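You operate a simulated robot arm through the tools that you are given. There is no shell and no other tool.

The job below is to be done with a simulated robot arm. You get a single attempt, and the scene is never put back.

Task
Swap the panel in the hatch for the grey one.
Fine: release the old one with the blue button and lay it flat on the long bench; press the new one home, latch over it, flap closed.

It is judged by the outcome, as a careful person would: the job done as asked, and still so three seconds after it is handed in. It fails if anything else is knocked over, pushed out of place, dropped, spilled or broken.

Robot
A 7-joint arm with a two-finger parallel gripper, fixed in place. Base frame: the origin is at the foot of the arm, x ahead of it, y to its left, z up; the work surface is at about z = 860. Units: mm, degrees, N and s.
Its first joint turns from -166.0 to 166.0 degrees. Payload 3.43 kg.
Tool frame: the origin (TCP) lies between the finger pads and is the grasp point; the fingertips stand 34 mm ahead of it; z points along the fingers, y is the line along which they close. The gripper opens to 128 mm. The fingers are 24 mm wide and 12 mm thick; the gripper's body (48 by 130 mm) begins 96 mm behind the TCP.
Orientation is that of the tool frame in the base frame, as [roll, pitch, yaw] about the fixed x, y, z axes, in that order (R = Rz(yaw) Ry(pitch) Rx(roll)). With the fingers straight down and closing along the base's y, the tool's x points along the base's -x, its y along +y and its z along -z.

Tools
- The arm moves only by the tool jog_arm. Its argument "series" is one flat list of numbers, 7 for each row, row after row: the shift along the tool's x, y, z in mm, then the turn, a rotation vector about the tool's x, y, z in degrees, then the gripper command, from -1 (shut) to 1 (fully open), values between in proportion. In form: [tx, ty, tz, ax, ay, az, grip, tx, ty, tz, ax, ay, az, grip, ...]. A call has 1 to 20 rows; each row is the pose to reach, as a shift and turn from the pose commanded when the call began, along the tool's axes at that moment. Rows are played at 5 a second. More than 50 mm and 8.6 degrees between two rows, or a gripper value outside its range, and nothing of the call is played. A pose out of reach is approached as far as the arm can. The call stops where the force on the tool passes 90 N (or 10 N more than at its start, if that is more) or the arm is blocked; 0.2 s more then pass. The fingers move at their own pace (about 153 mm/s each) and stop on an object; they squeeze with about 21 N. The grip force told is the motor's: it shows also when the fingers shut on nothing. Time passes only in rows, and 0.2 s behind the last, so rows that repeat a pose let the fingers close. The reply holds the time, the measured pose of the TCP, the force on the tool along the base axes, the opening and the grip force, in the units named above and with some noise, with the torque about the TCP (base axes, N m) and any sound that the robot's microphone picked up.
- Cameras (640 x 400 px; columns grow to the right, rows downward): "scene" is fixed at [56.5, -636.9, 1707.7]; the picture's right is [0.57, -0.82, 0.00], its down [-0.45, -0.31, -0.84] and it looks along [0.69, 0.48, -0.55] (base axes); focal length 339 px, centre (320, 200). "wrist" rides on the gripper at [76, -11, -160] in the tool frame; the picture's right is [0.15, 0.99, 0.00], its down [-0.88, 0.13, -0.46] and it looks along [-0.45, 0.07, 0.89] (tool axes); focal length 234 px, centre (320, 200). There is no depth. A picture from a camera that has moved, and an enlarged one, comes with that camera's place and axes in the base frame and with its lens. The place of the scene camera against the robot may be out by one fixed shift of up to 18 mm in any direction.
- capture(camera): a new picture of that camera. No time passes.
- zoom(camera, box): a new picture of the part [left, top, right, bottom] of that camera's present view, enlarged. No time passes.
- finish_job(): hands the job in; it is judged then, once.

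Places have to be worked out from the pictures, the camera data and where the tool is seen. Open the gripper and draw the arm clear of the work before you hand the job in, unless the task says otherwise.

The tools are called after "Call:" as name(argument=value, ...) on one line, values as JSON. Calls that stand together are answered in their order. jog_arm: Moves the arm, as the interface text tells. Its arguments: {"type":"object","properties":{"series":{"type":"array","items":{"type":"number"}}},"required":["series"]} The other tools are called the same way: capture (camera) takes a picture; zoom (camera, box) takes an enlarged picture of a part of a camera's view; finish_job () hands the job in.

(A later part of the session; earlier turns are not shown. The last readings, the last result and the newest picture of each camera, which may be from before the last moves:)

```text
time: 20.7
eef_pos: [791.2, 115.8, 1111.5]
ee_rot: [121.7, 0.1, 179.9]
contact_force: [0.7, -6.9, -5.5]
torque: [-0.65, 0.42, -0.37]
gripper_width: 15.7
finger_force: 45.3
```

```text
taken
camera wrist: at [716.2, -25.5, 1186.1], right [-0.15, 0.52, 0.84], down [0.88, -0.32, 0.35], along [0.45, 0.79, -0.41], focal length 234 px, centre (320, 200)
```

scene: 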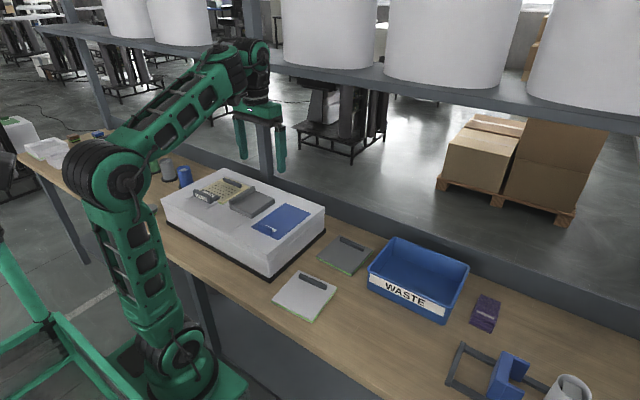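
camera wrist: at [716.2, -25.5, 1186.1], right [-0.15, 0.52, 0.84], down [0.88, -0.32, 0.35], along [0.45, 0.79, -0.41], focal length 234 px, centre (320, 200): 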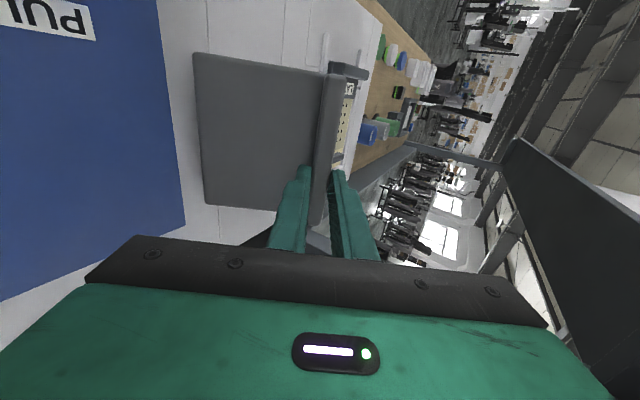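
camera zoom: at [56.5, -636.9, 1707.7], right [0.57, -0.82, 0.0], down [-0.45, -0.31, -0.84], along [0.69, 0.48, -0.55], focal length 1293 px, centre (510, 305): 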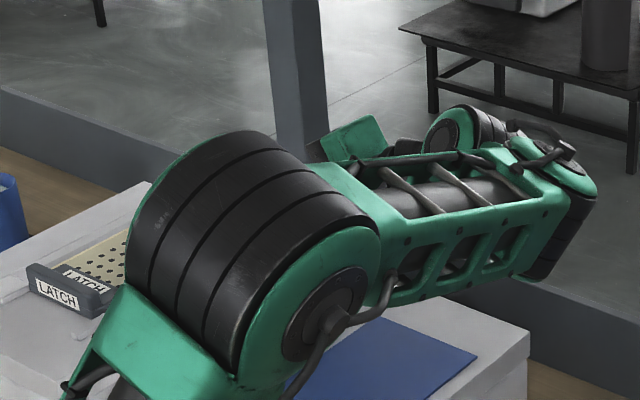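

At 58° and still tracking with low force. I continue to 90° and check that the arm follows.

Call:
jog_arm(series=[0, -9.2, -13.7, -8, 0, 0, -1, 0, -20.2, -26.2, -16, 0, 0, -1, 0, -32.8, -37, -24, 0, 0, -1, 0, -46.8, -45.9, -32, 0, 0, -1, 0, -46.8, -45.9, -32, 0, 0, -1])

Call:
capture(camera="scene")

Call:
capture(camera="wrist")

```text
time: 21.9
eef_pos: [792.2, 51.5, 1097.4]
ee_rot: [89.6, 0.3, 179.9]
contact_force: [5.1, -6.2, 12.1]
torque: [0.09, 0.67, 0.0]
gripper_width: 15.9
finger_force: 45.0
```

```text
taken
```

scene: 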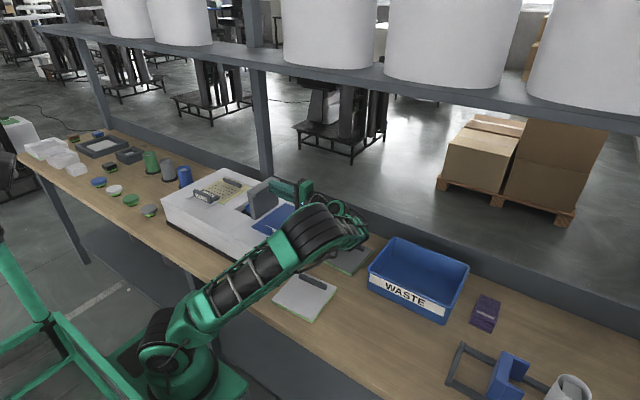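

```text
taken
camera wrist: at [716.3, -107.0, 1084.4], right [-0.15, -0.01, 0.99], down [0.88, -0.46, 0.13], along [0.45, 0.89, 0.07], focal length 234 px, centre (320, 200)
```

wrist: 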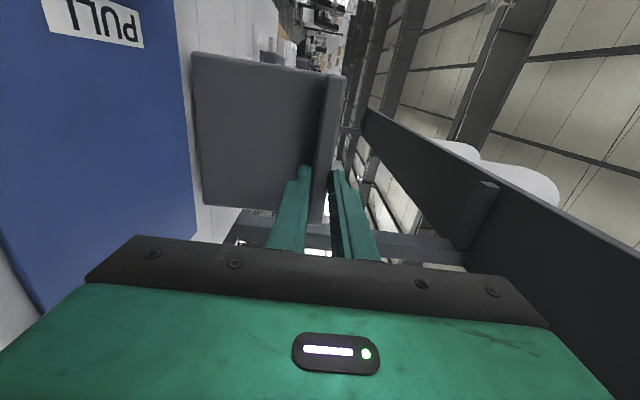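

The lid is at 90°. I look at what was beneath it before turning further.

Call:
zoom(camera="scene", box=[180, 160, 320, 260])

Call:
zoom(camera="scene", box=[225, 175, 295, 225])

```text
4.00 times, centred on (250, 210) of scene
camera zoom: at [56.5, -636.9, 1707.7], right [0.57, -0.82, 0.0], down [-0.45, -0.31, -0.84], along [0.69, 0.48, -0.55], focal length 1358 px, centre (600, 160)
```

zoom: 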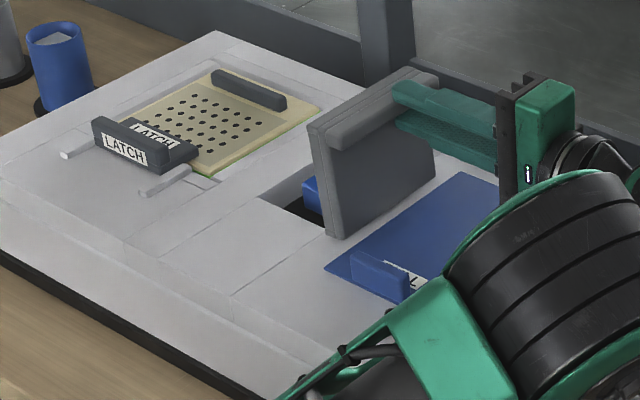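

```text
8.00 times, centred on (260, 200) of scene
camera zoom: at [56.5, -636.9, 1707.7], right [0.57, -0.82, 0.0], down [-0.45, -0.31, -0.84], along [0.69, 0.48, -0.55], focal length 2715 px, centre (800, 200)
```

zoom: 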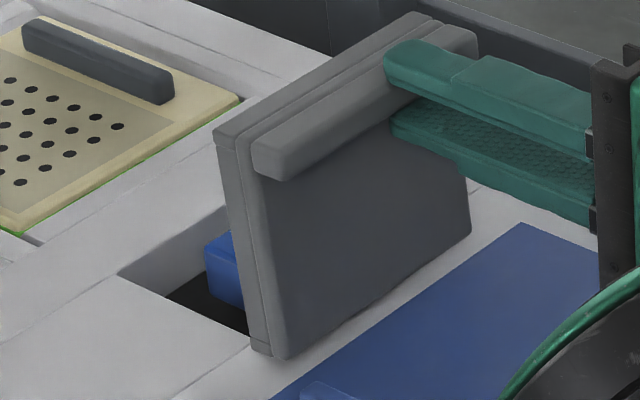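

The lid covers a recess with a blue block in it, the blue button. I turn the lid a little further, to 98°, and watch for a stop.

Call:
jog_arm(series=[0, -4.5, -7, -4, 0, 0, -1, 0, -9.2, -13.8, -8, 0, 0, -1, 0, -9.2, -13.8, -8, 0, 0, -1])

Call:
zoom(camera="scene", box=[200, 160, 320, 250])

```text
time: 22.7
eef_pos: [791.3, 35.8, 1086.9]
ee_rot: [81.7, 0.2, 179.9]
contact_force: [7.8, -15.3, 25.4]
torque: [0.38, 0.82, 0.08]
gripper_width: 16.0
finger_force: 45.5
```

```text
4.44 times, centred on (260, 205) of scene
camera zoom: at [56.5, -636.9, 1707.7], right [0.57, -0.82, 0.0], down [-0.45, -0.31, -0.84], along [0.69, 0.48, -0.55], focal length 1508 px, centre (587, 178)
```

zoom: 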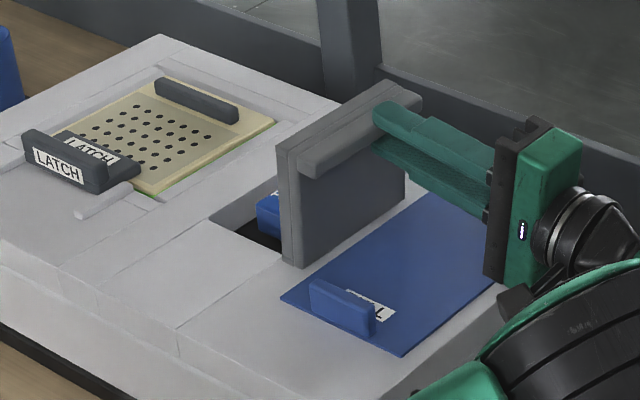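

No stop is felt at 98°, and the lid is past its balance point. I loosen the fingers a little in place so the lid can lean on the lower finger rather than fall, then look.

Call:
jog_arm(series=[0, 0, 0, 0, 0, 0, -0.65, 0, 0, 0, 0, 0, 0, -0.55, 0, 0, 0, 0, 0, 0, -0.45, 0, 0, 0, 0, 0, 0, -0.45])

Call:
zoom(camera="scene", box=[200, 160, 320, 250])

Call:
capture(camera="wrist")

```text
time: 23.7
eef_pos: [791.0, 37.7, 1086.3]
ee_rot: [81.8, 0.1, -180.0]
contact_force: [0.2, 0.8, -0.2]
torque: [0.02, 0.03, -0.01]
gripper_width: 35.3
finger_force: 0.1
```

```text
4.44 times, centred on (260, 205) of scene
camera zoom: at [56.5, -636.9, 1707.7], right [0.57, -0.82, 0.0], down [-0.45, -0.31, -0.84], along [0.69, 0.48, -0.55], focal length 1508 px, centre (587, 178)
```

zoom: 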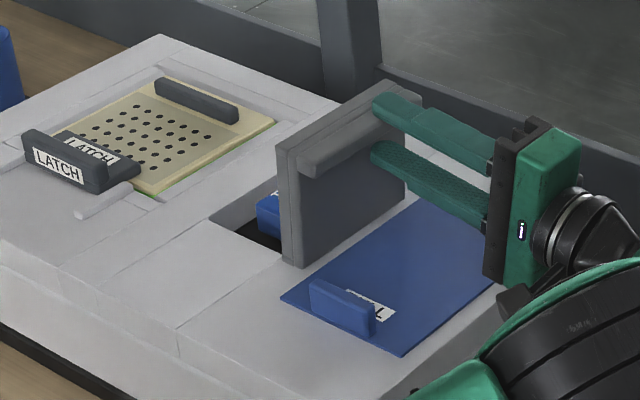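

```text
taken
camera wrist: at [716.7, -117.6, 1052.6], right [-0.15, -0.14, 0.98], down [0.88, -0.47, 0.07], along [0.45, 0.87, 0.19], focal length 234 px, centre (320, 200)
```

wrist: 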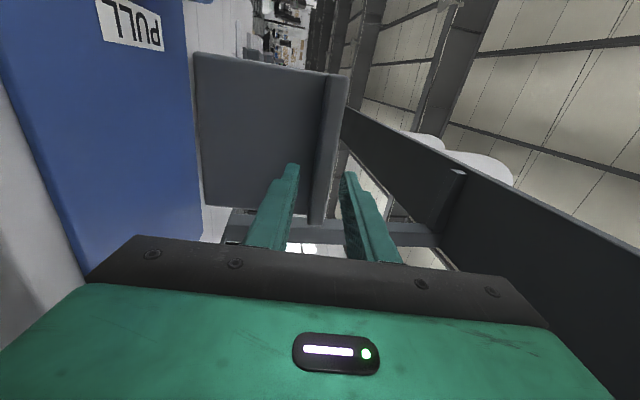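

The lid stays open on its own at 98° (no contact force). I withdraw the fingers straight back along -y, then up and clear.

Call:
jog_arm(series=[0, 2.8, -19.8, 0, 0, 0, -0.45, 0, 5.6, -39.6, 0, 0, 0, -0.45, 0, 8.4, -59.4, 0, 0, 0, -0.45, 0, 38, -75, 5, 0, 0, -0.45, 0, 80, -85, 13, 0, 0, -0.45, 0, 120, -85, 21, 0, 0, -0.45])

Call:
zoom(camera="scene", box=[180, 130, 340, 250])

```text
time: 25.1
eef_pos: [791.8, -63.5, 1192.6]
ee_rot: [102.8, 0.0, 179.9]
contact_force: [-0.4, -0.2, 0.1]
torque: [0.07, 0.01, 0.07]
gripper_width: 35.2
finger_force: 0.0
```

```text
3.33 times, centred on (260, 190) of scene
camera zoom: at [56.5, -636.9, 1707.7], right [0.57, -0.82, 0.0], down [-0.45, -0.31, -0.84], along [0.69, 0.48, -0.55], focal length 1131 px, centre (520, 233)
```

zoom: 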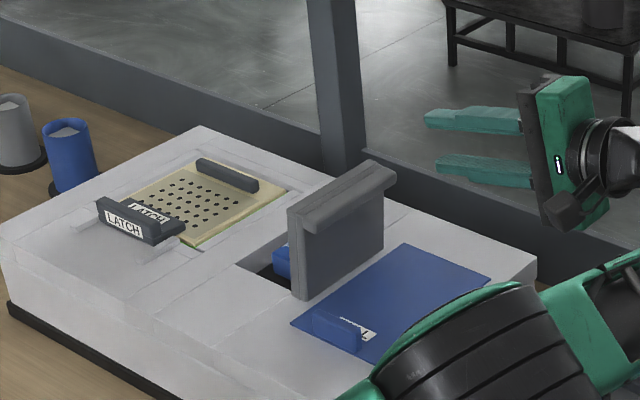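

The lid holds its open position. I turn the tool back to pointing down and move over the machine to view the button recess.

Call:
jog_arm(series=[10, 17.1, 18, 7.7, 0, 0, 0, 20, 34.2, 36, 15.4, 0, 0, 0, 30, 51.3, 54, 23.1, 0, 0, 0, 41, 68.4, 72, 30.8, 0, 0, 0, 51, 85.5, 90, 38.5, 0, 0, 0, 61, 102.6, 108, 46.2, 0, 0, 0, 71, 119.7, 126, 53.9, 0, 0, 0, 82, 136.8, 144, 61.6, 0, 0, 0, 92, 154, 162, 69.4, 0, 0, 0, 102, 171, 179.6, 77.2, 0, 0, 0])

Call:
capture(camera="wrist")

Call:
zoom(camera="wrist", box=[240, 80, 440, 240])

```text
time: 27.3
eef_pos: [686.3, 152.9, 1321.3]
ee_rot: [-179.7, 0.2, 179.9]
contact_force: [-1.5, 2.1, 0.0]
torque: [-0.33, -0.22, 0.01]
gripper_width: 63.7
finger_force: 0.1
```

```text
taken
camera wrist: at [610.5, 143.8, 1480.2], right [-0.15, 0.99, -0.01], down [0.88, 0.13, 0.46], along [0.46, 0.06, -0.89], focal length 234 px, centre (320, 200)
```

wrist: 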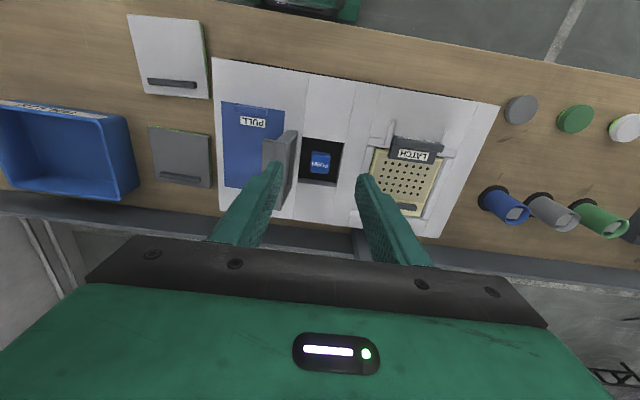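

```text
2.50 times, centred on (340, 160) of wrist
camera zoom: at [610.5, 143.8, 1480.2], right [-0.15, 0.99, -0.01], down [0.88, 0.13, 0.46], along [0.46, 0.06, -0.89], focal length 585 px, centre (270, 300)
```

zoom: 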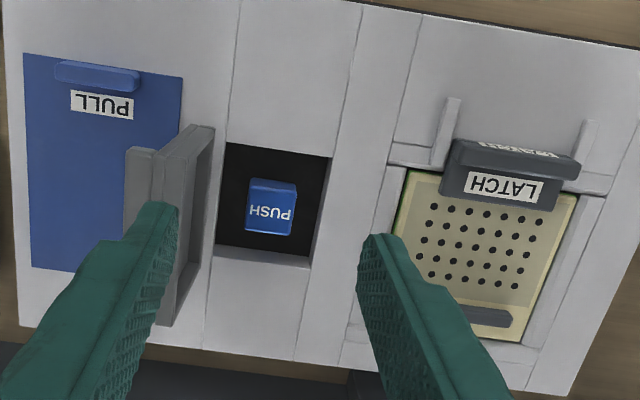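

The lid revealed a blue "PUSH" button at about (770, 168). The latch has to be slid off first: its upright handle is at x≈693–707, y≈312–412. I turn the gripper 90° (closing along x) and move above it.

Call:
jog_arm(series=[-1, 19, 11, 0, 0, 8.2, 0, -2, 38, 22, 0, 0, 16.4, -0.1, -4, 56, 33, 0, 0, 24.6, -0.2, -5, 75, 44, 0, 0, 32.8, -0.2, -6, 94, 55, 0, 0, 41, -0.2, -8, 113, 66, 0, 0, 49.2, -0.2, -9, 132, 77, 0, 0, 57.4, -0.2, -10, 150, 88, 0, 0, 65.6, -0.2, -12, 169, 99, 0, 0, 73.8, -0.2, -13, 188, 110, 0, 0, 82, -0.2, -14, 207, 121, 0, 0, 90, -0.2, -14, 207, 171, 0, 0, 90, -0.2])

Call:
capture(camera="wrist")

Call:
zoom(camera="wrist", box=[230, 90, 430, 240])

```text
time: 29.9
eef_pos: [703.0, 357.3, 1148.4]
ee_rot: [179.9, 0.0, 89.9]
contact_force: [-0.1, -0.9, 0.5]
torque: [-0.01, -0.04, 0.01]
gripper_width: 51.2
finger_force: 0.0
```

```text
taken
camera wrist: at [691.5, 433.4, 1309.0], right [0.99, 0.14, 0.0], down [0.13, -0.88, 0.45], along [0.07, -0.45, -0.89], focal length 234 px, centre (320, 200)
```

wrist: 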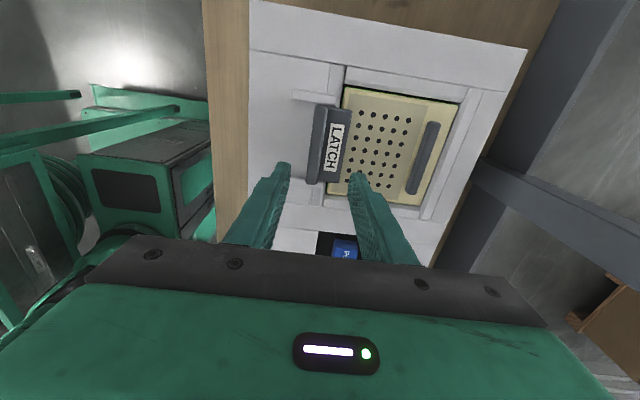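

```text
2.67 times, centred on (330, 165) of wrist
camera zoom: at [691.5, 433.4, 1309.0], right [0.99, 0.14, 0.0], down [0.13, -0.88, 0.45], along [0.07, -0.45, -0.89], focal length 624 px, centre (293, 293)
```

zoom: 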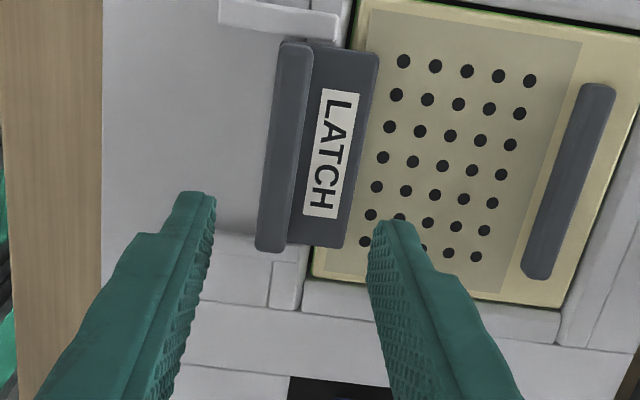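

The handle centre is at about (699, 359) with its top near z≈1021. I descend with a 40 mm opening to TCP z≈1043, leaving the fingertips above the latch plate, and close.

Call:
jog_arm(series=[1.7, -4, 35, 0, 0, 0, -0.375, 1.7, -4, 65, 0, 0, 0, -0.375, 1.7, -4, 85, 0, 0, 0, -0.375, 1.7, -4, 97, 0, 0, 0, -0.375, 1.7, -4, 105, 0, 0, 0, -0.375, 1.7, -4, 105, 0, 0, 0, -0.375])

Call:
capture(camera="wrist")

Call:
zoom(camera="scene", box=[160, 140, 280, 230])

```text
time: 31.3
eef_pos: [700.2, 358.9, 1043.6]
ee_rot: [179.7, 0.1, 90.0]
contact_force: [0.5, -1.2, -1.2]
torque: [0.04, -0.01, -0.03]
gripper_width: 39.7
finger_force: 0.1
```

```text
taken
camera wrist: at [688.2, 436.1, 1204.3], right [0.99, 0.15, 0.0], down [0.13, -0.88, 0.46], along [0.07, -0.45, -0.89], focal length 234 px, centre (320, 200)
```

wrist: 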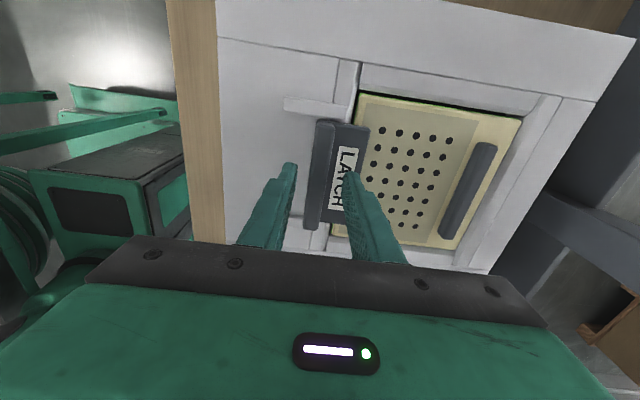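

```text
4.44 times, centred on (220, 185) of scene
camera zoom: at [56.5, -636.9, 1707.7], right [0.57, -0.82, 0.0], down [-0.45, -0.31, -0.84], along [0.69, 0.48, -0.55], focal length 1508 px, centre (764, 267)
```

zoom: 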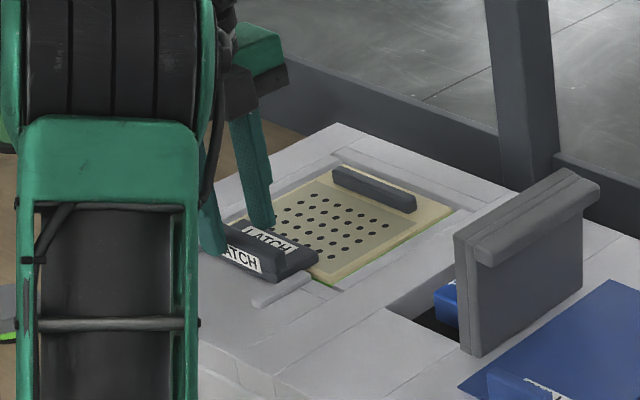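

The handle is between the fingers with no contact. I close on it.

Call:
jog_arm(series=[0, 0, 0, 0, 0, 0, -0.7, 0, 0, 0, 0, 0, 0, -1, 0, 0, 0, 0, 0, 0, -1, 0, 0, 0, 0, 0, 0, -1])

Call:
capture(camera="wrist")

```text
time: 32.3
eef_pos: [699.4, 360.1, 1044.6]
ee_rot: [-180.0, 0.1, 90.1]
contact_force: [-21.5, -4.6, -4.4]
torque: [-0.24, 0.79, -0.48]
gripper_width: 15.8
finger_force: 45.3
```

```text
taken
camera wrist: at [686.9, 436.4, 1204.2], right [0.99, 0.15, 0.0], down [0.13, -0.88, 0.46], along [0.07, -0.45, -0.89], focal length 234 px, centre (320, 200)
```

wrist: 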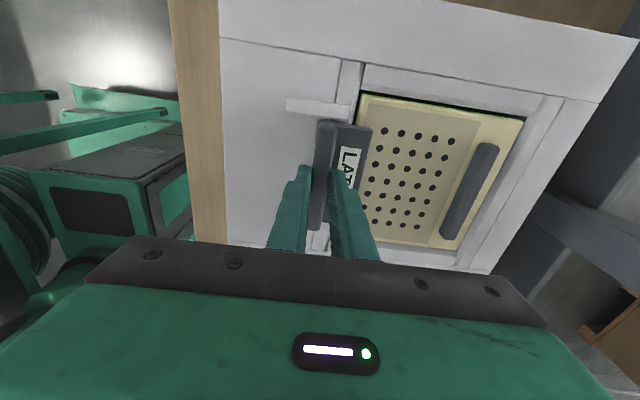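

The handle is gripped (15.8 mm). I pull it toward -x by 12 mm and check whether it slides.

Call:
jog_arm(series=[0, -4, 0, 0, 0, 0, -1, 0, -8, 0, 0, 0, 0, -1, 0, -12, 0, 0, 0, 0, -1, 0, -12, 0, 0, 0, 0, -1])

Call:
capture(camera="wrist")

```text
time: 33.3
eef_pos: [688.4, 360.1, 1044.0]
ee_rot: [179.9, 0.1, 90.0]
contact_force: [0.8, 0.9, -8.9]
torque: [1.11, -0.1, 0.02]
gripper_width: 15.7
finger_force: 44.7
```

```text
taken
camera wrist: at [677.3, 436.2, 1204.3], right [0.99, 0.15, 0.0], down [0.13, -0.88, 0.46], along [0.07, -0.45, -0.89], focal length 234 px, centre (320, 200)
```

wrist: 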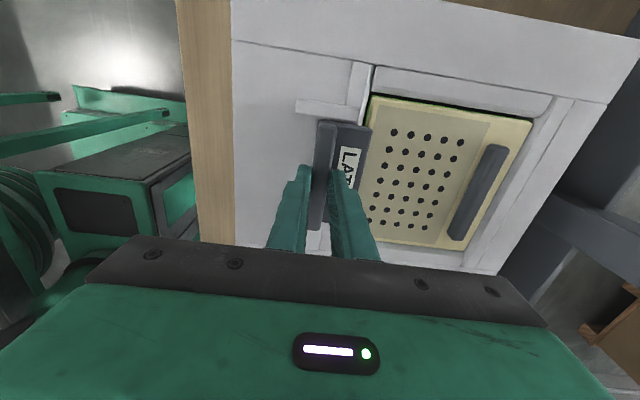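

It slides freely. I continue toward -x until it clears the panel.

Call:
jog_arm(series=[0, -5, 0, 0, 0, 0, -1, 0, -10, 0, 0, 0, 0, -1, 0, -15, 0, 0, 0, 0, -1, 0, -20, 0, 0, 0, 0, -1, 0, -20, 0, 0, 0, 0, -1])

Call:
capture(camera="wrist")

Call:
zoom(camera="scene", box=[160, 140, 280, 230])

```text
time: 34.5
eef_pos: [677.5, 359.2, 1044.5]
ee_rot: [179.2, -0.3, 89.7]
contact_force: [74.8, 16.5, 0.7]
torque: [0.47, -1.96, 1.16]
gripper_width: 15.6
finger_force: 44.9
```

```text
taken
camera wrist: at [663.5, 435.3, 1204.5], right [0.99, 0.14, 0.02], down [0.12, -0.88, 0.45], along [0.08, -0.45, -0.89], focal length 234 px, centre (320, 200)
```

wrist: 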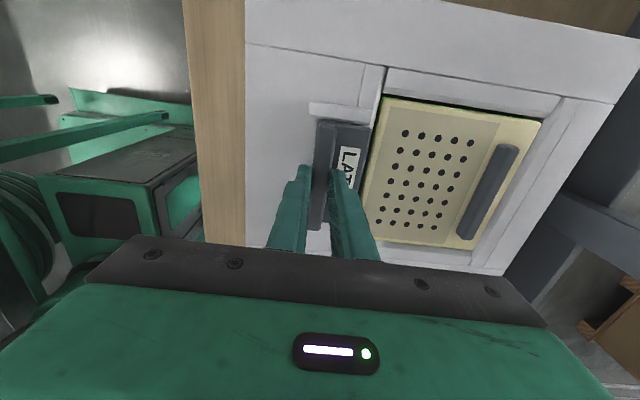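

```text
4.44 times, centred on (220, 185) of scene
camera zoom: at [56.5, -636.9, 1707.7], right [0.57, -0.82, 0.0], down [-0.45, -0.31, -0.84], along [0.69, 0.48, -0.55], focal length 1508 px, centre (764, 267)
```

zoom: 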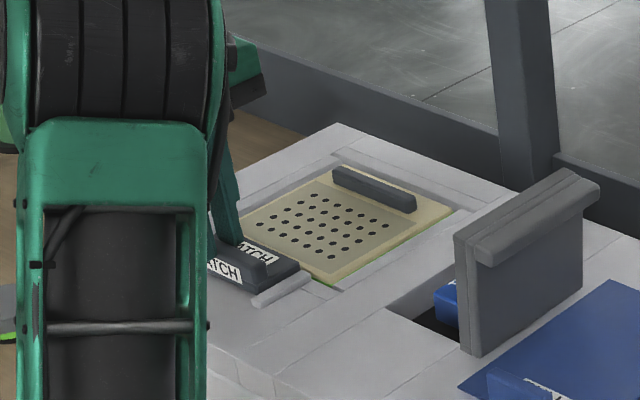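

The latch reached its stop after about 22 mm and now appears clear of the panel. I relax the pull, open the fingers and lift off.

Call:
jog_arm(series=[0, 5, 0, 0, 0, 0, -1, 0, 9, 0, 0, 0, 0, -1, 0, 9, 0, 0, 0, 0, -0.6, 0, 9, 0, 0, 0, 0, -0.3, 0, 9, -30, 0, 0, 0, -0.3, 0, 9, -70, 0, 0, 0, -0.3, 0, 20, -110, 0, 0, 0, -0.3])

Call:
capture(camera="wrist")

Call:
zoom(camera="wrist", box=[230, 60, 430, 240])

```text
time: 36.1
eef_pos: [686.7, 359.1, 1154.6]
ee_rot: [179.9, -0.1, 90.1]
contact_force: [0.4, 0.2, 0.4]
torque: [0.04, 0.05, 0.03]
gripper_width: 44.9
finger_force: 0.1
```

```text
taken
camera wrist: at [675.5, 435.7, 1314.9], right [0.99, 0.15, 0.0], down [0.13, -0.88, 0.46], along [0.07, -0.45, -0.89], focal length 234 px, centre (320, 200)
```

wrist: 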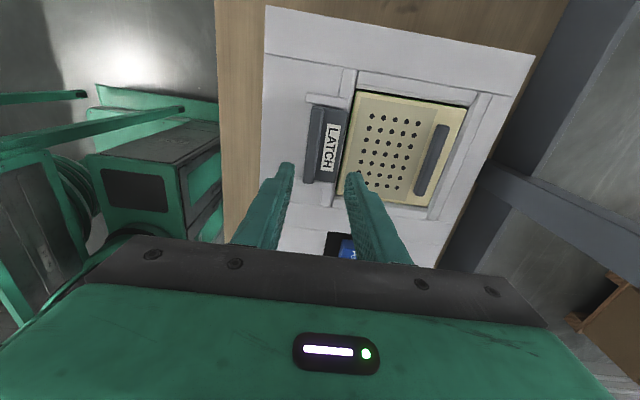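

```text
2.22 times, centred on (330, 150) of wrist
camera zoom: at [675.5, 435.7, 1314.9], right [0.99, 0.15, 0.0], down [0.13, -0.88, 0.46], along [0.07, -0.45, -0.89], focal length 520 px, centre (298, 311)
```

zoom: 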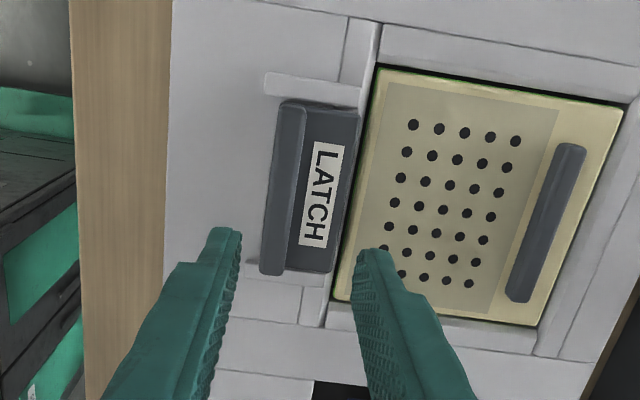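

The latch is clear of the panel. Next I move above the blue PUSH button with closed fingers and check alignment.

Call:
jog_arm(series=[-38, 16.5, 0, 0, 0, 0, -0.7, -76, 33, 0, 0, 0, 0, -1, -115, 50, 5, 0, 0, 0, -1, -153, 66.5, 20, 0, 0, 0, -1, -189, 83.3, 34, 0, 0, 0, -1, -189, 83.3, 34, 0, 0, 0, -1])

Call:
capture(camera="wrist")

Call:
zoom(camera="scene", box=[200, 130, 320, 220])

```text
time: 37.5
eef_pos: [770.1, 169.9, 1120.5]
ee_rot: [179.8, 0.1, 90.0]
contact_force: [0.0, 0.7, 0.6]
torque: [0.02, -0.01, 0.01]
gripper_width: 0.0
finger_force: 20.7
```

```text
taken
camera wrist: at [758.6, 247.2, 1281.3], right [0.99, 0.15, 0.0], down [0.13, -0.88, 0.46], along [0.07, -0.45, -0.89], focal length 234 px, centre (320, 200)
```

wrist: 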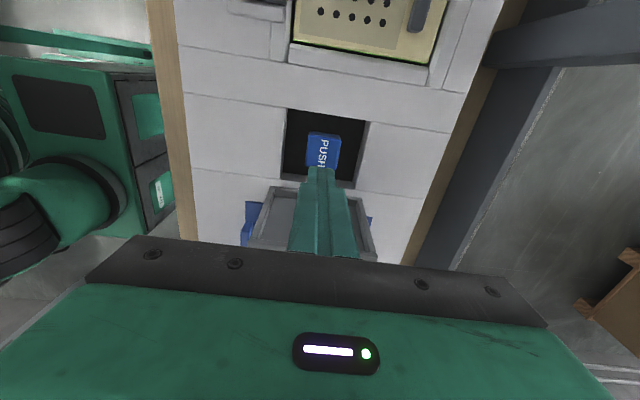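

```text
4.44 times, centred on (260, 175) of scene
camera zoom: at [56.5, -636.9, 1707.7], right [0.57, -0.82, 0.0], down [-0.45, -0.31, -0.84], along [0.69, 0.48, -0.55], focal length 1508 px, centre (587, 311)
```

zoom: 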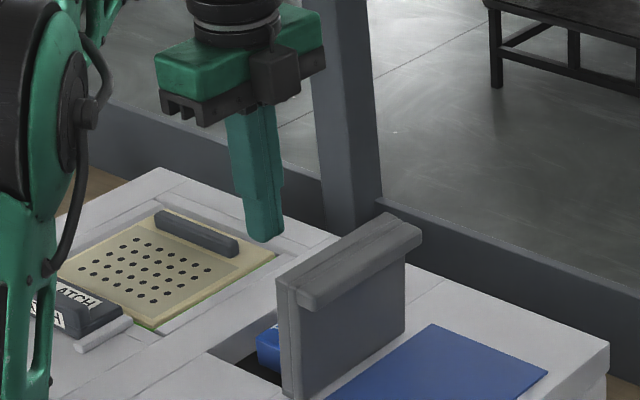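

The button centre is about (773, 170) with its top near z≈978, slightly below the machine's top face. I descend to just above it, then press in small steps.

Call:
jog_arm(series=[0, 3.4, 35, 0, 0, 0, -1, 0, 3.4, 65, 0, 0, 0, -1, 0, 3.4, 85, 0, 0, 0, -1, 0, 3.4, 97, 0, 0, 0, -1, 0, 3.4, 102, 0, 0, 0, -1, 0, 3.4, 106, 0, 0, 0, -1, 0, 3.4, 109, 0, 0, 0, -1, 0, 3.4, 112, 0, 0, 0, -1])

Call:
zoom(camera="scene", box=[180, 140, 300, 230])

```text
time: 39.1
eef_pos: [764.4, 171.8, 1026.7]
ee_rot: [178.6, 0.0, 90.0]
contact_force: [0.8, -0.6, -0.7]
torque: [-0.01, 0.04, -0.02]
gripper_width: 0.3
finger_force: 21.2
heard: click
stopped in row 8: the force on the tool passed its limit at 96 N (the readings are from after the stop); the commanded pose is now the measured one
```

```text
4.44 times, centred on (240, 185) of scene
camera zoom: at [56.5, -636.9, 1707.7], right [0.57, -0.82, 0.0], down [-0.45, -0.31, -0.84], along [0.69, 0.48, -0.55], focal length 1508 px, centre (676, 267)
```

zoom: 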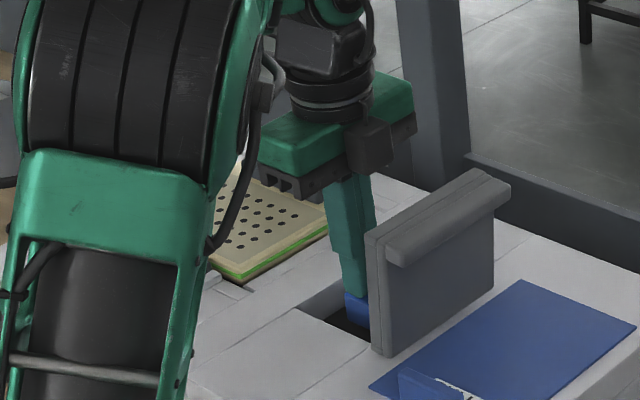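

A click was heard and the panel has popped up (its green seal shows). I lift away from the button and look at the panel.

Call:
jog_arm(series=[0, 0, -30, 0, 0, 0, -1, 0, 0, -65, 0, 0, 0, -1, 30, 10, -100, 1.4, 0, 0, -0.6, 75, 20, -125, 1.4, 0, 0, -0.3, 120, 45, -135, 1.4, 0, 0, -0.3, 165, 70, -135, 1.4, 0, 0, -0.3])

Call:
capture(camera="wrist")

Call:
zoom(camera="scene", box=[160, 150, 280, 240])

```text
refused: row 4 steps farther than a row can; nothing moved
```

```text
taken
camera wrist: at [749.5, 248.4, 1186.6], right [0.99, 0.15, 0.02], down [0.12, -0.88, 0.46], along [0.09, -0.45, -0.89], focal length 234 px, centre (320, 200)
```

wrist: 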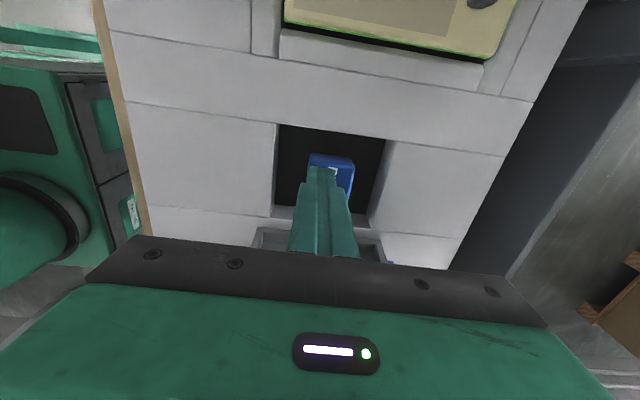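

```text
4.44 times, centred on (220, 195) of scene
camera zoom: at [56.5, -636.9, 1707.7], right [0.57, -0.82, 0.0], down [-0.45, -0.31, -0.84], along [0.69, 0.48, -0.55], focal length 1508 px, centre (764, 222)
```

zoom: 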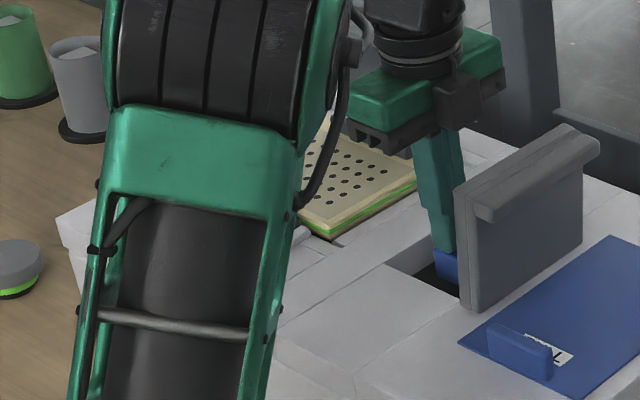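

The move was refused for step size only. I redo it with smaller steps: straight up first, then over toward the panel.

Call:
jog_arm(series=[0, 0, -30, 0, 0, 0, -1, 0, 0, -65, 0, 0, 0, -1, 20, 10, -95, 1.4, 0, 0, -0.6, 55, 20, -115, 1.4, 0, 0, -0.3, 95, 35, -130, 1.4, 0, 0, -0.3, 135, 50, -135, 1.4, 0, 0, -0.3, 170, 75, -135, 1.4, 0, 0, -0.3])

Call:
capture(camera="wrist")

Call:
zoom(camera="scene", box=[160, 150, 280, 240])

```text
time: 40.7
eef_pos: [837.5, 341.1, 1168.0]
ee_rot: [179.9, -0.2, 89.9]
contact_force: [-0.9, -0.4, 1.1]
torque: [0.08, -0.11, -0.02]
gripper_width: 45.0
finger_force: 0.0
```

```text
taken
camera wrist: at [826.2, 417.0, 1326.9], right [0.99, 0.14, 0.0], down [0.13, -0.88, 0.45], along [0.07, -0.45, -0.89], focal length 234 px, centre (320, 200)
```

wrist: 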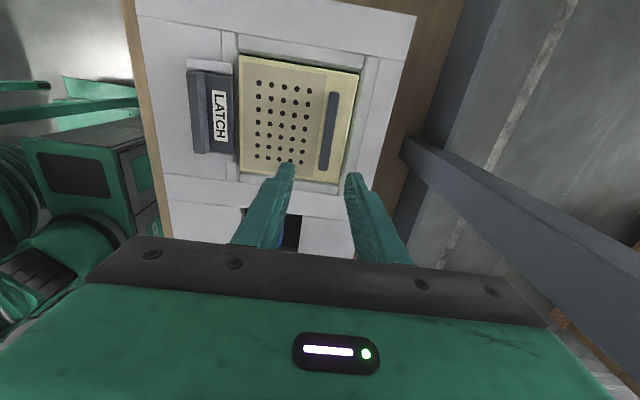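

```text
4.44 times, centred on (220, 195) of scene
camera zoom: at [56.5, -636.9, 1707.7], right [0.57, -0.82, 0.0], down [-0.45, -0.31, -0.84], along [0.69, 0.48, -0.55], focal length 1508 px, centre (764, 222)
```

zoom: 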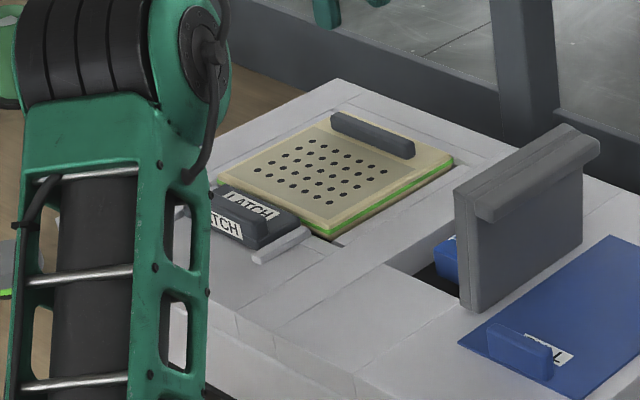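

The panel has popped up about 10–15 mm. I zoom in to locate its handle bar accurately.

Call:
zoom(camera="wrist", box=[220, 40, 380, 200])

Call:
zoom(camera="scene", box=[195, 165, 265, 215])

```text
2.50 times, centred on (300, 120) of wrist
camera zoom: at [826.2, 417.0, 1326.9], right [0.99, 0.14, 0.0], down [0.13, -0.88, 0.45], along [0.07, -0.45, -0.89], focal length 585 px, centre (370, 400)
```

zoom: 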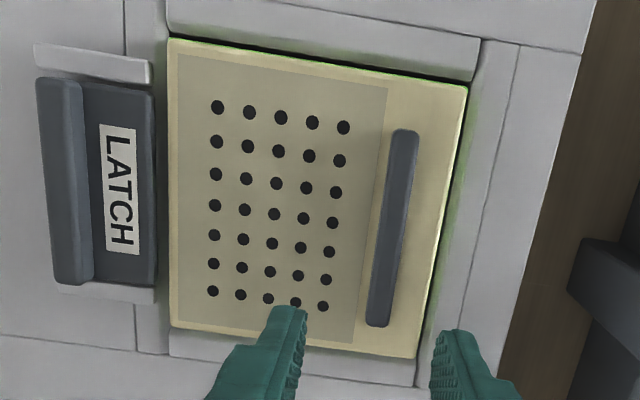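

```text
8.00 times, centred on (230, 190) of scene
camera zoom: at [56.5, -636.9, 1707.7], right [0.57, -0.82, 0.0], down [-0.45, -0.31, -0.84], along [0.69, 0.48, -0.55], focal length 2715 px, centre (1040, 280)
```

zoom: 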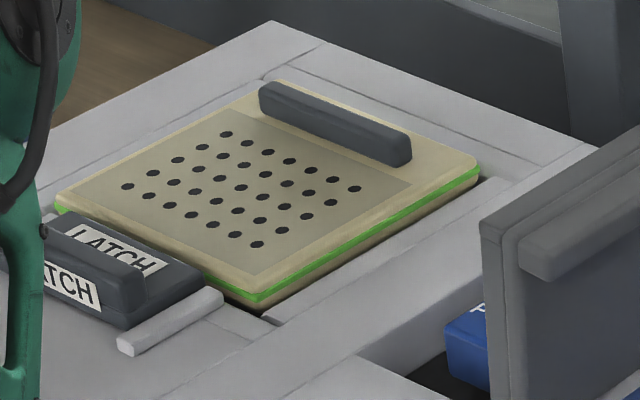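

The popped panel's top is at about z≈1000 and its handle bar is centred at about (846, 357), running along y. I descend around it with a 40 mm opening to TCP z≈1042.

Call:
jog_arm(series=[8, 4, 40, 0, 0, 0, -0.375, 16, 8.5, 75, 0, 0, 0, -0.375, 16, 8.5, 100, 0, 0, 0, -0.375, 16, 8.5, 115, 0, 0, 0, -0.375, 16, 8.5, 125, 0, 0, 0, -0.375, 16, 8.5, 125, 0, 0, 0, -0.375])

Call:
capture(camera="wrist")

Call:
zoom(camera="scene", box=[195, 150, 265, 205])

```text
time: 42.1
eef_pos: [844.8, 357.7, 1040.1]
ee_rot: [-180.0, -0.2, 89.9]
contact_force: [-0.1, -0.1, -0.7]
torque: [-0.01, 0.0, -0.02]
gripper_width: 39.9
finger_force: 0.1
```

```text
taken
camera wrist: at [834.5, 434.3, 1199.5], right [0.99, 0.15, 0.0], down [0.13, -0.88, 0.45], along [0.07, -0.45, -0.89], focal length 234 px, centre (320, 200)
```

wrist: 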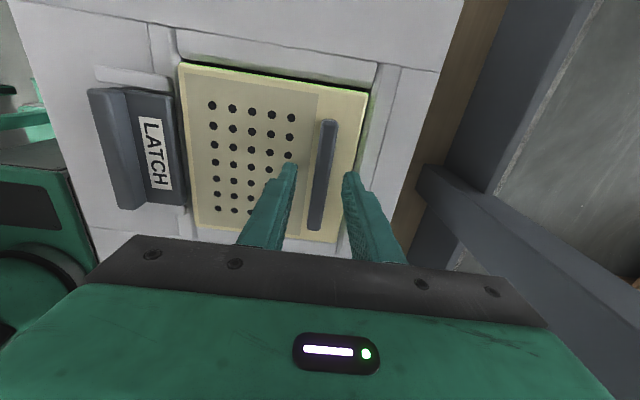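

```text
7.27 times, centred on (230, 178) of scene
camera zoom: at [56.5, -636.9, 1707.7], right [0.57, -0.82, 0.0], down [-0.45, -0.31, -0.84], along [0.69, 0.48, -0.55], focal length 2468 px, centre (974, 364)
```

zoom: 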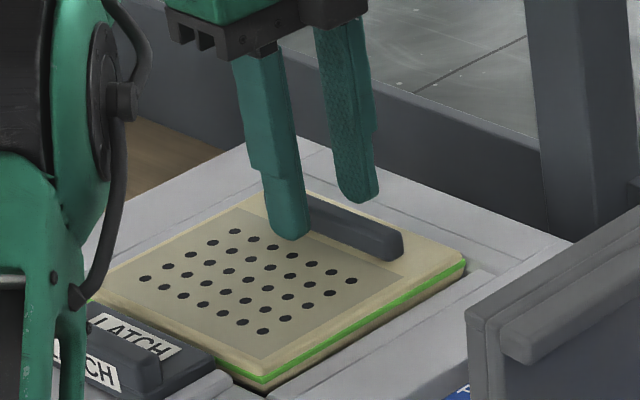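

The fingers straddle the bar without contact. I close on it.

Call:
jog_arm(series=[0, 0, 0, 0, 0, 0, -0.7, 0, 0, 0, 0, 0, 0, -1, 0, 0, 0, 0, 0, 0, -1, 0, 0, 0, 0, 0, 0, -1])

Call:
capture(camera="wrist")

Call:
zoom(camera="scene", box=[195, 150, 265, 205])

```text
time: 43.1
eef_pos: [845.6, 357.4, 1039.9]
ee_rot: [-179.9, 0.0, 90.1]
contact_force: [-0.8, 0.3, -0.3]
torque: [0.04, 0.02, -0.03]
gripper_width: 13.6
finger_force: 21.2
```

```text
taken
camera wrist: at [834.4, 434.4, 1199.6], right [0.99, 0.15, 0.0], down [0.13, -0.88, 0.45], along [0.07, -0.45, -0.89], focal length 234 px, centre (320, 200)
```

wrist: 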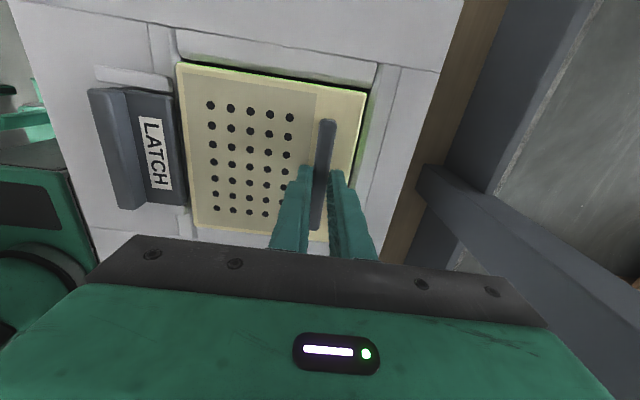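

```text
7.27 times, centred on (230, 178) of scene
camera zoom: at [56.5, -636.9, 1707.7], right [0.57, -0.82, 0.0], down [-0.45, -0.31, -0.84], along [0.69, 0.48, -0.55], focal length 2468 px, centre (974, 364)
```

zoom: 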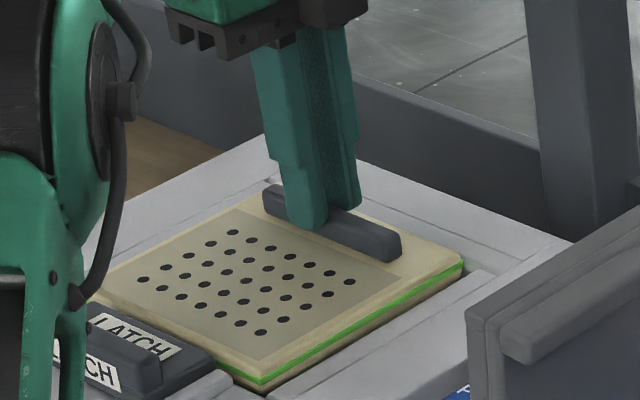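

The bar is held at 13.6 mm with no side load. I lift straight up 40 mm, slowly at first.

Call:
jog_arm(series=[0, 0, -4, 0, 0, 0, -1, 0, 0, -10, 0, 0, 0, -1, 0, 0, -18, 0, 0, 0, -1, 0, 0, -28, 0, 0, 0, -1, 0, 0, -40, 0, 0, 0, -1, 0, 0, -40, 0, 0, 0, -1])

Call:
capture(camera="wrist")

Call:
zoom(camera="scene", box=[180, 130, 280, 205])

```text
time: 44.5
eef_pos: [845.7, 357.9, 1079.4]
ee_rot: [-180.0, -0.1, 90.0]
contact_force: [-0.6, -0.8, 0.3]
torque: [0.03, -0.01, -0.01]
gripper_width: 0.0
finger_force: 21.2
```

```text
taken
camera wrist: at [834.5, 434.3, 1239.8], right [0.99, 0.15, 0.0], down [0.13, -0.88, 0.45], along [0.07, -0.45, -0.89], focal length 234 px, centre (320, 200)
```

wrist: 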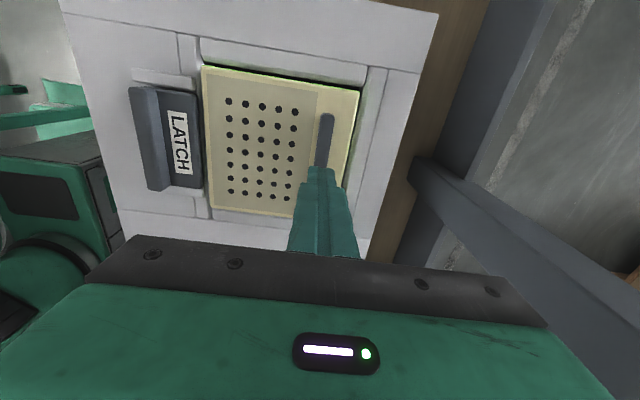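

```text
5.33 times, centred on (230, 168) of scene
camera zoom: at [56.5, -636.9, 1707.7], right [0.57, -0.82, 0.0], down [-0.45, -0.31, -0.84], along [0.69, 0.48, -0.55], focal length 1810 px, centre (800, 373)
```

zoom: 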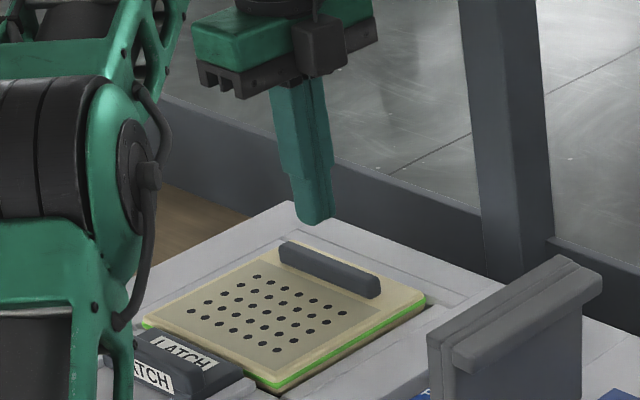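

The grip slipped off: it had only caught the rounded top of the bar, so the bar is lower than I assumed (top near z≈1009). The panel still sits popped up. I open and go down again, about 6 mm deeper.

Call:
jog_arm(series=[0, 0, 0, 0, 0, 0, -0.375, 0, 0, 20, 0, 0, 0, -0.375, 0, 0, 35, 0, 0, 0, -0.375, 0, 0, 42, 0, 0, 0, -0.375, 0, 0, 46, 0, 0, 0, -0.375, 0, 0, 46, 0, 0, 0, -0.375])

Call:
zoom(camera="scene", box=[195, 150, 265, 205])

```text
time: 45.9
eef_pos: [845.5, 357.1, 1033.1]
ee_rot: [179.9, -0.1, 90.0]
contact_force: [-0.2, -0.6, 0.8]
torque: [0.02, -0.01, -0.01]
gripper_width: 39.8
finger_force: 0.1
```

```text
7.27 times, centred on (230, 178) of scene
camera zoom: at [56.5, -636.9, 1707.7], right [0.57, -0.82, 0.0], down [-0.45, -0.31, -0.84], along [0.69, 0.48, -0.55], focal length 2468 px, centre (974, 364)
```

zoom: 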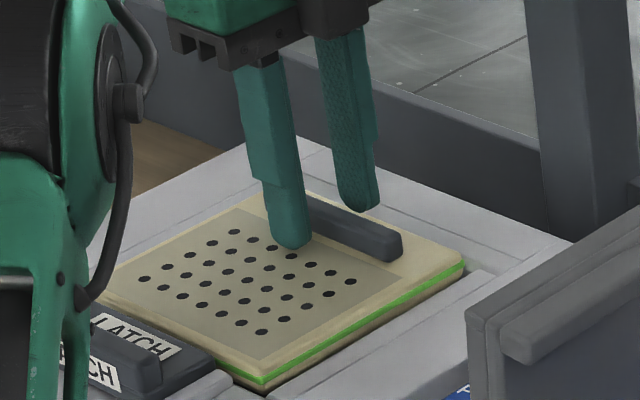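

No contact yet at fingertip z≈999. Comparing the seen fingertip with its known position, the panel top is nearer z≈991, so I go 4 mm lower and close.

Call:
jog_arm(series=[0, 0, 2, 0, 0, 0, -0.375, 0, 0, 4, 0, 0, 0, -0.375, 0, 0, 4, 0, 0, 0, -0.375])

```text
time: 46.7
eef_pos: [845.8, 357.7, 1029.0]
ee_rot: [179.9, 0.0, 89.9]
contact_force: [0.1, 0.4, -0.4]
torque: [0.0, 0.04, 0.02]
gripper_width: 40.0
finger_force: 0.1
```

Still no contact at TCP z=1029. I close the fingers here.

Call:
jog_arm(series=[0, 0, 0, 0, 0, 0, -0.7, 0, 0, 0, 0, 0, 0, -1, 0, 0, 0, 0, 0, 0, -1, 0, 0, 0, 0, 0, 0, -1])

Call:
zoom(camera="scene", box=[195, 150, 265, 205])

```text
time: 47.7
eef_pos: [845.4, 357.5, 1029.5]
ee_rot: [179.9, 0.0, 90.0]
contact_force: [-0.3, 0.2, 0.5]
torque: [0.01, -0.01, -0.06]
gripper_width: 14.0
finger_force: 21.0
```

```text
7.27 times, centred on (230, 178) of scene
camera zoom: at [56.5, -636.9, 1707.7], right [0.57, -0.82, 0.0], down [-0.45, -0.31, -0.84], along [0.69, 0.48, -0.55], focal length 2468 px, centre (974, 364)
```

zoom: 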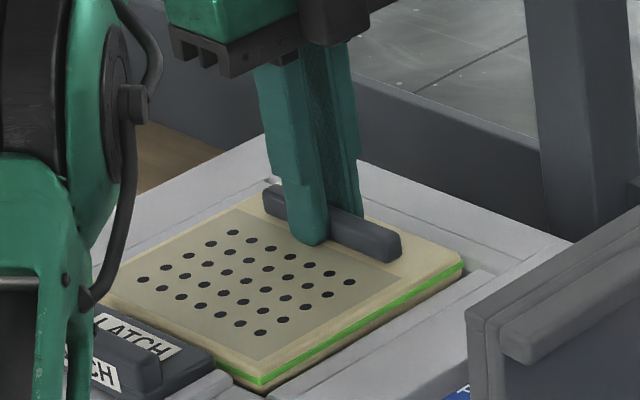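

The grip is deeper now (14.0 mm). I lift slowly again and check the opening stays.

Call:
jog_arm(series=[0, 0, -3, 0, 0, 0, -1, 0, 0, -7, 0, 0, 0, -1, 0, 0, -12, 0, 0, 0, -1, 0, 0, -18, 0, 0, 0, -1, 0, 0, -25, 0, 0, 0, -1])

Call:
zoom(camera="scene", box=[180, 130, 280, 205])

```text
time: 48.9
eef_pos: [845.4, 358.3, 1054.5]
ee_rot: [179.9, -0.1, 90.0]
contact_force: [0.0, 0.7, -1.5]
torque: [0.0, -0.05, 0.01]
gripper_width: 13.5
finger_force: 20.6
```

```text
5.33 times, centred on (230, 168) of scene
camera zoom: at [56.5, -636.9, 1707.7], right [0.57, -0.82, 0.0], down [-0.45, -0.31, -0.84], along [0.69, 0.48, -0.55], focal length 1810 px, centre (800, 373)
```

zoom: 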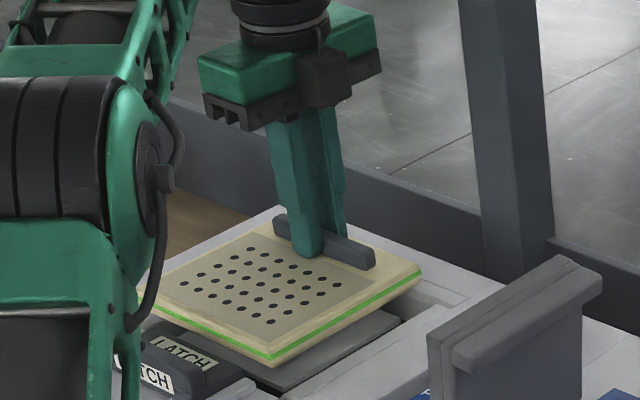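

The panel is out of the hatch and held. I continue lifting gently, straight up and then slightly inward, and check the grip.

Call:
jog_arm(series=[0, 0, -12, 0, 0, 0, -1, 0, 0, -26, 0, 0, 0, -1, 0, 0, -42, 0, 0, 0, -1, 0, -5, -60, 0, 0, 0, -1, 0, -12, -80, 0, 0, 0, -1, 0, -20, -100, 0, 0, 0, -1, 0, -30, -120, 0, 0, 0, -1, 0, -40, -140, 0, 0, 0, -1, 0, -50, -160, 0, 0, 0, -1, 0, -55, -170, 0, 0, 0, -1])

Call:
capture(camera="wrist")

Call:
capture(camera="scene")

```text
time: 51.1
eef_pos: [791.5, 356.5, 1225.2]
ee_rot: [180.0, -0.2, 89.8]
contact_force: [-0.8, 0.4, -1.3]
torque: [0.01, -0.06, 0.04]
gripper_width: 13.6
finger_force: 20.9
```

```text
taken
camera wrist: at [780.7, 433.9, 1385.7], right [0.99, 0.14, 0.0], down [0.13, -0.88, 0.45], along [0.07, -0.45, -0.89], focal length 234 px, centre (320, 200)
```

wrist: 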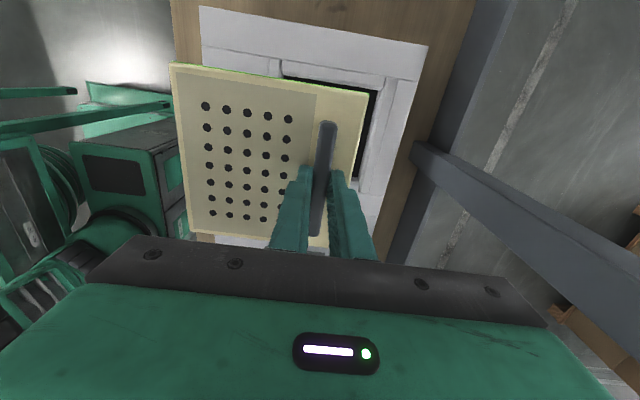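

```text
taken
```

scene: 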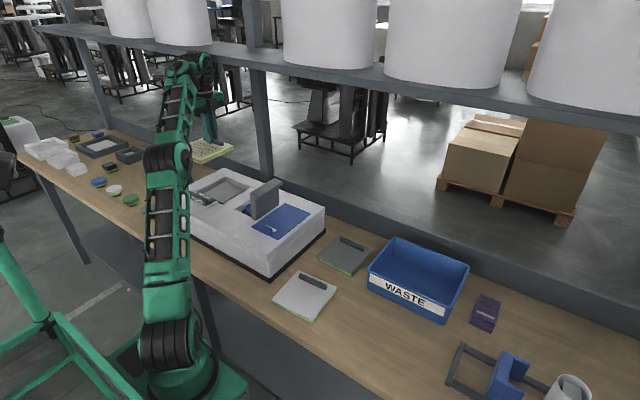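

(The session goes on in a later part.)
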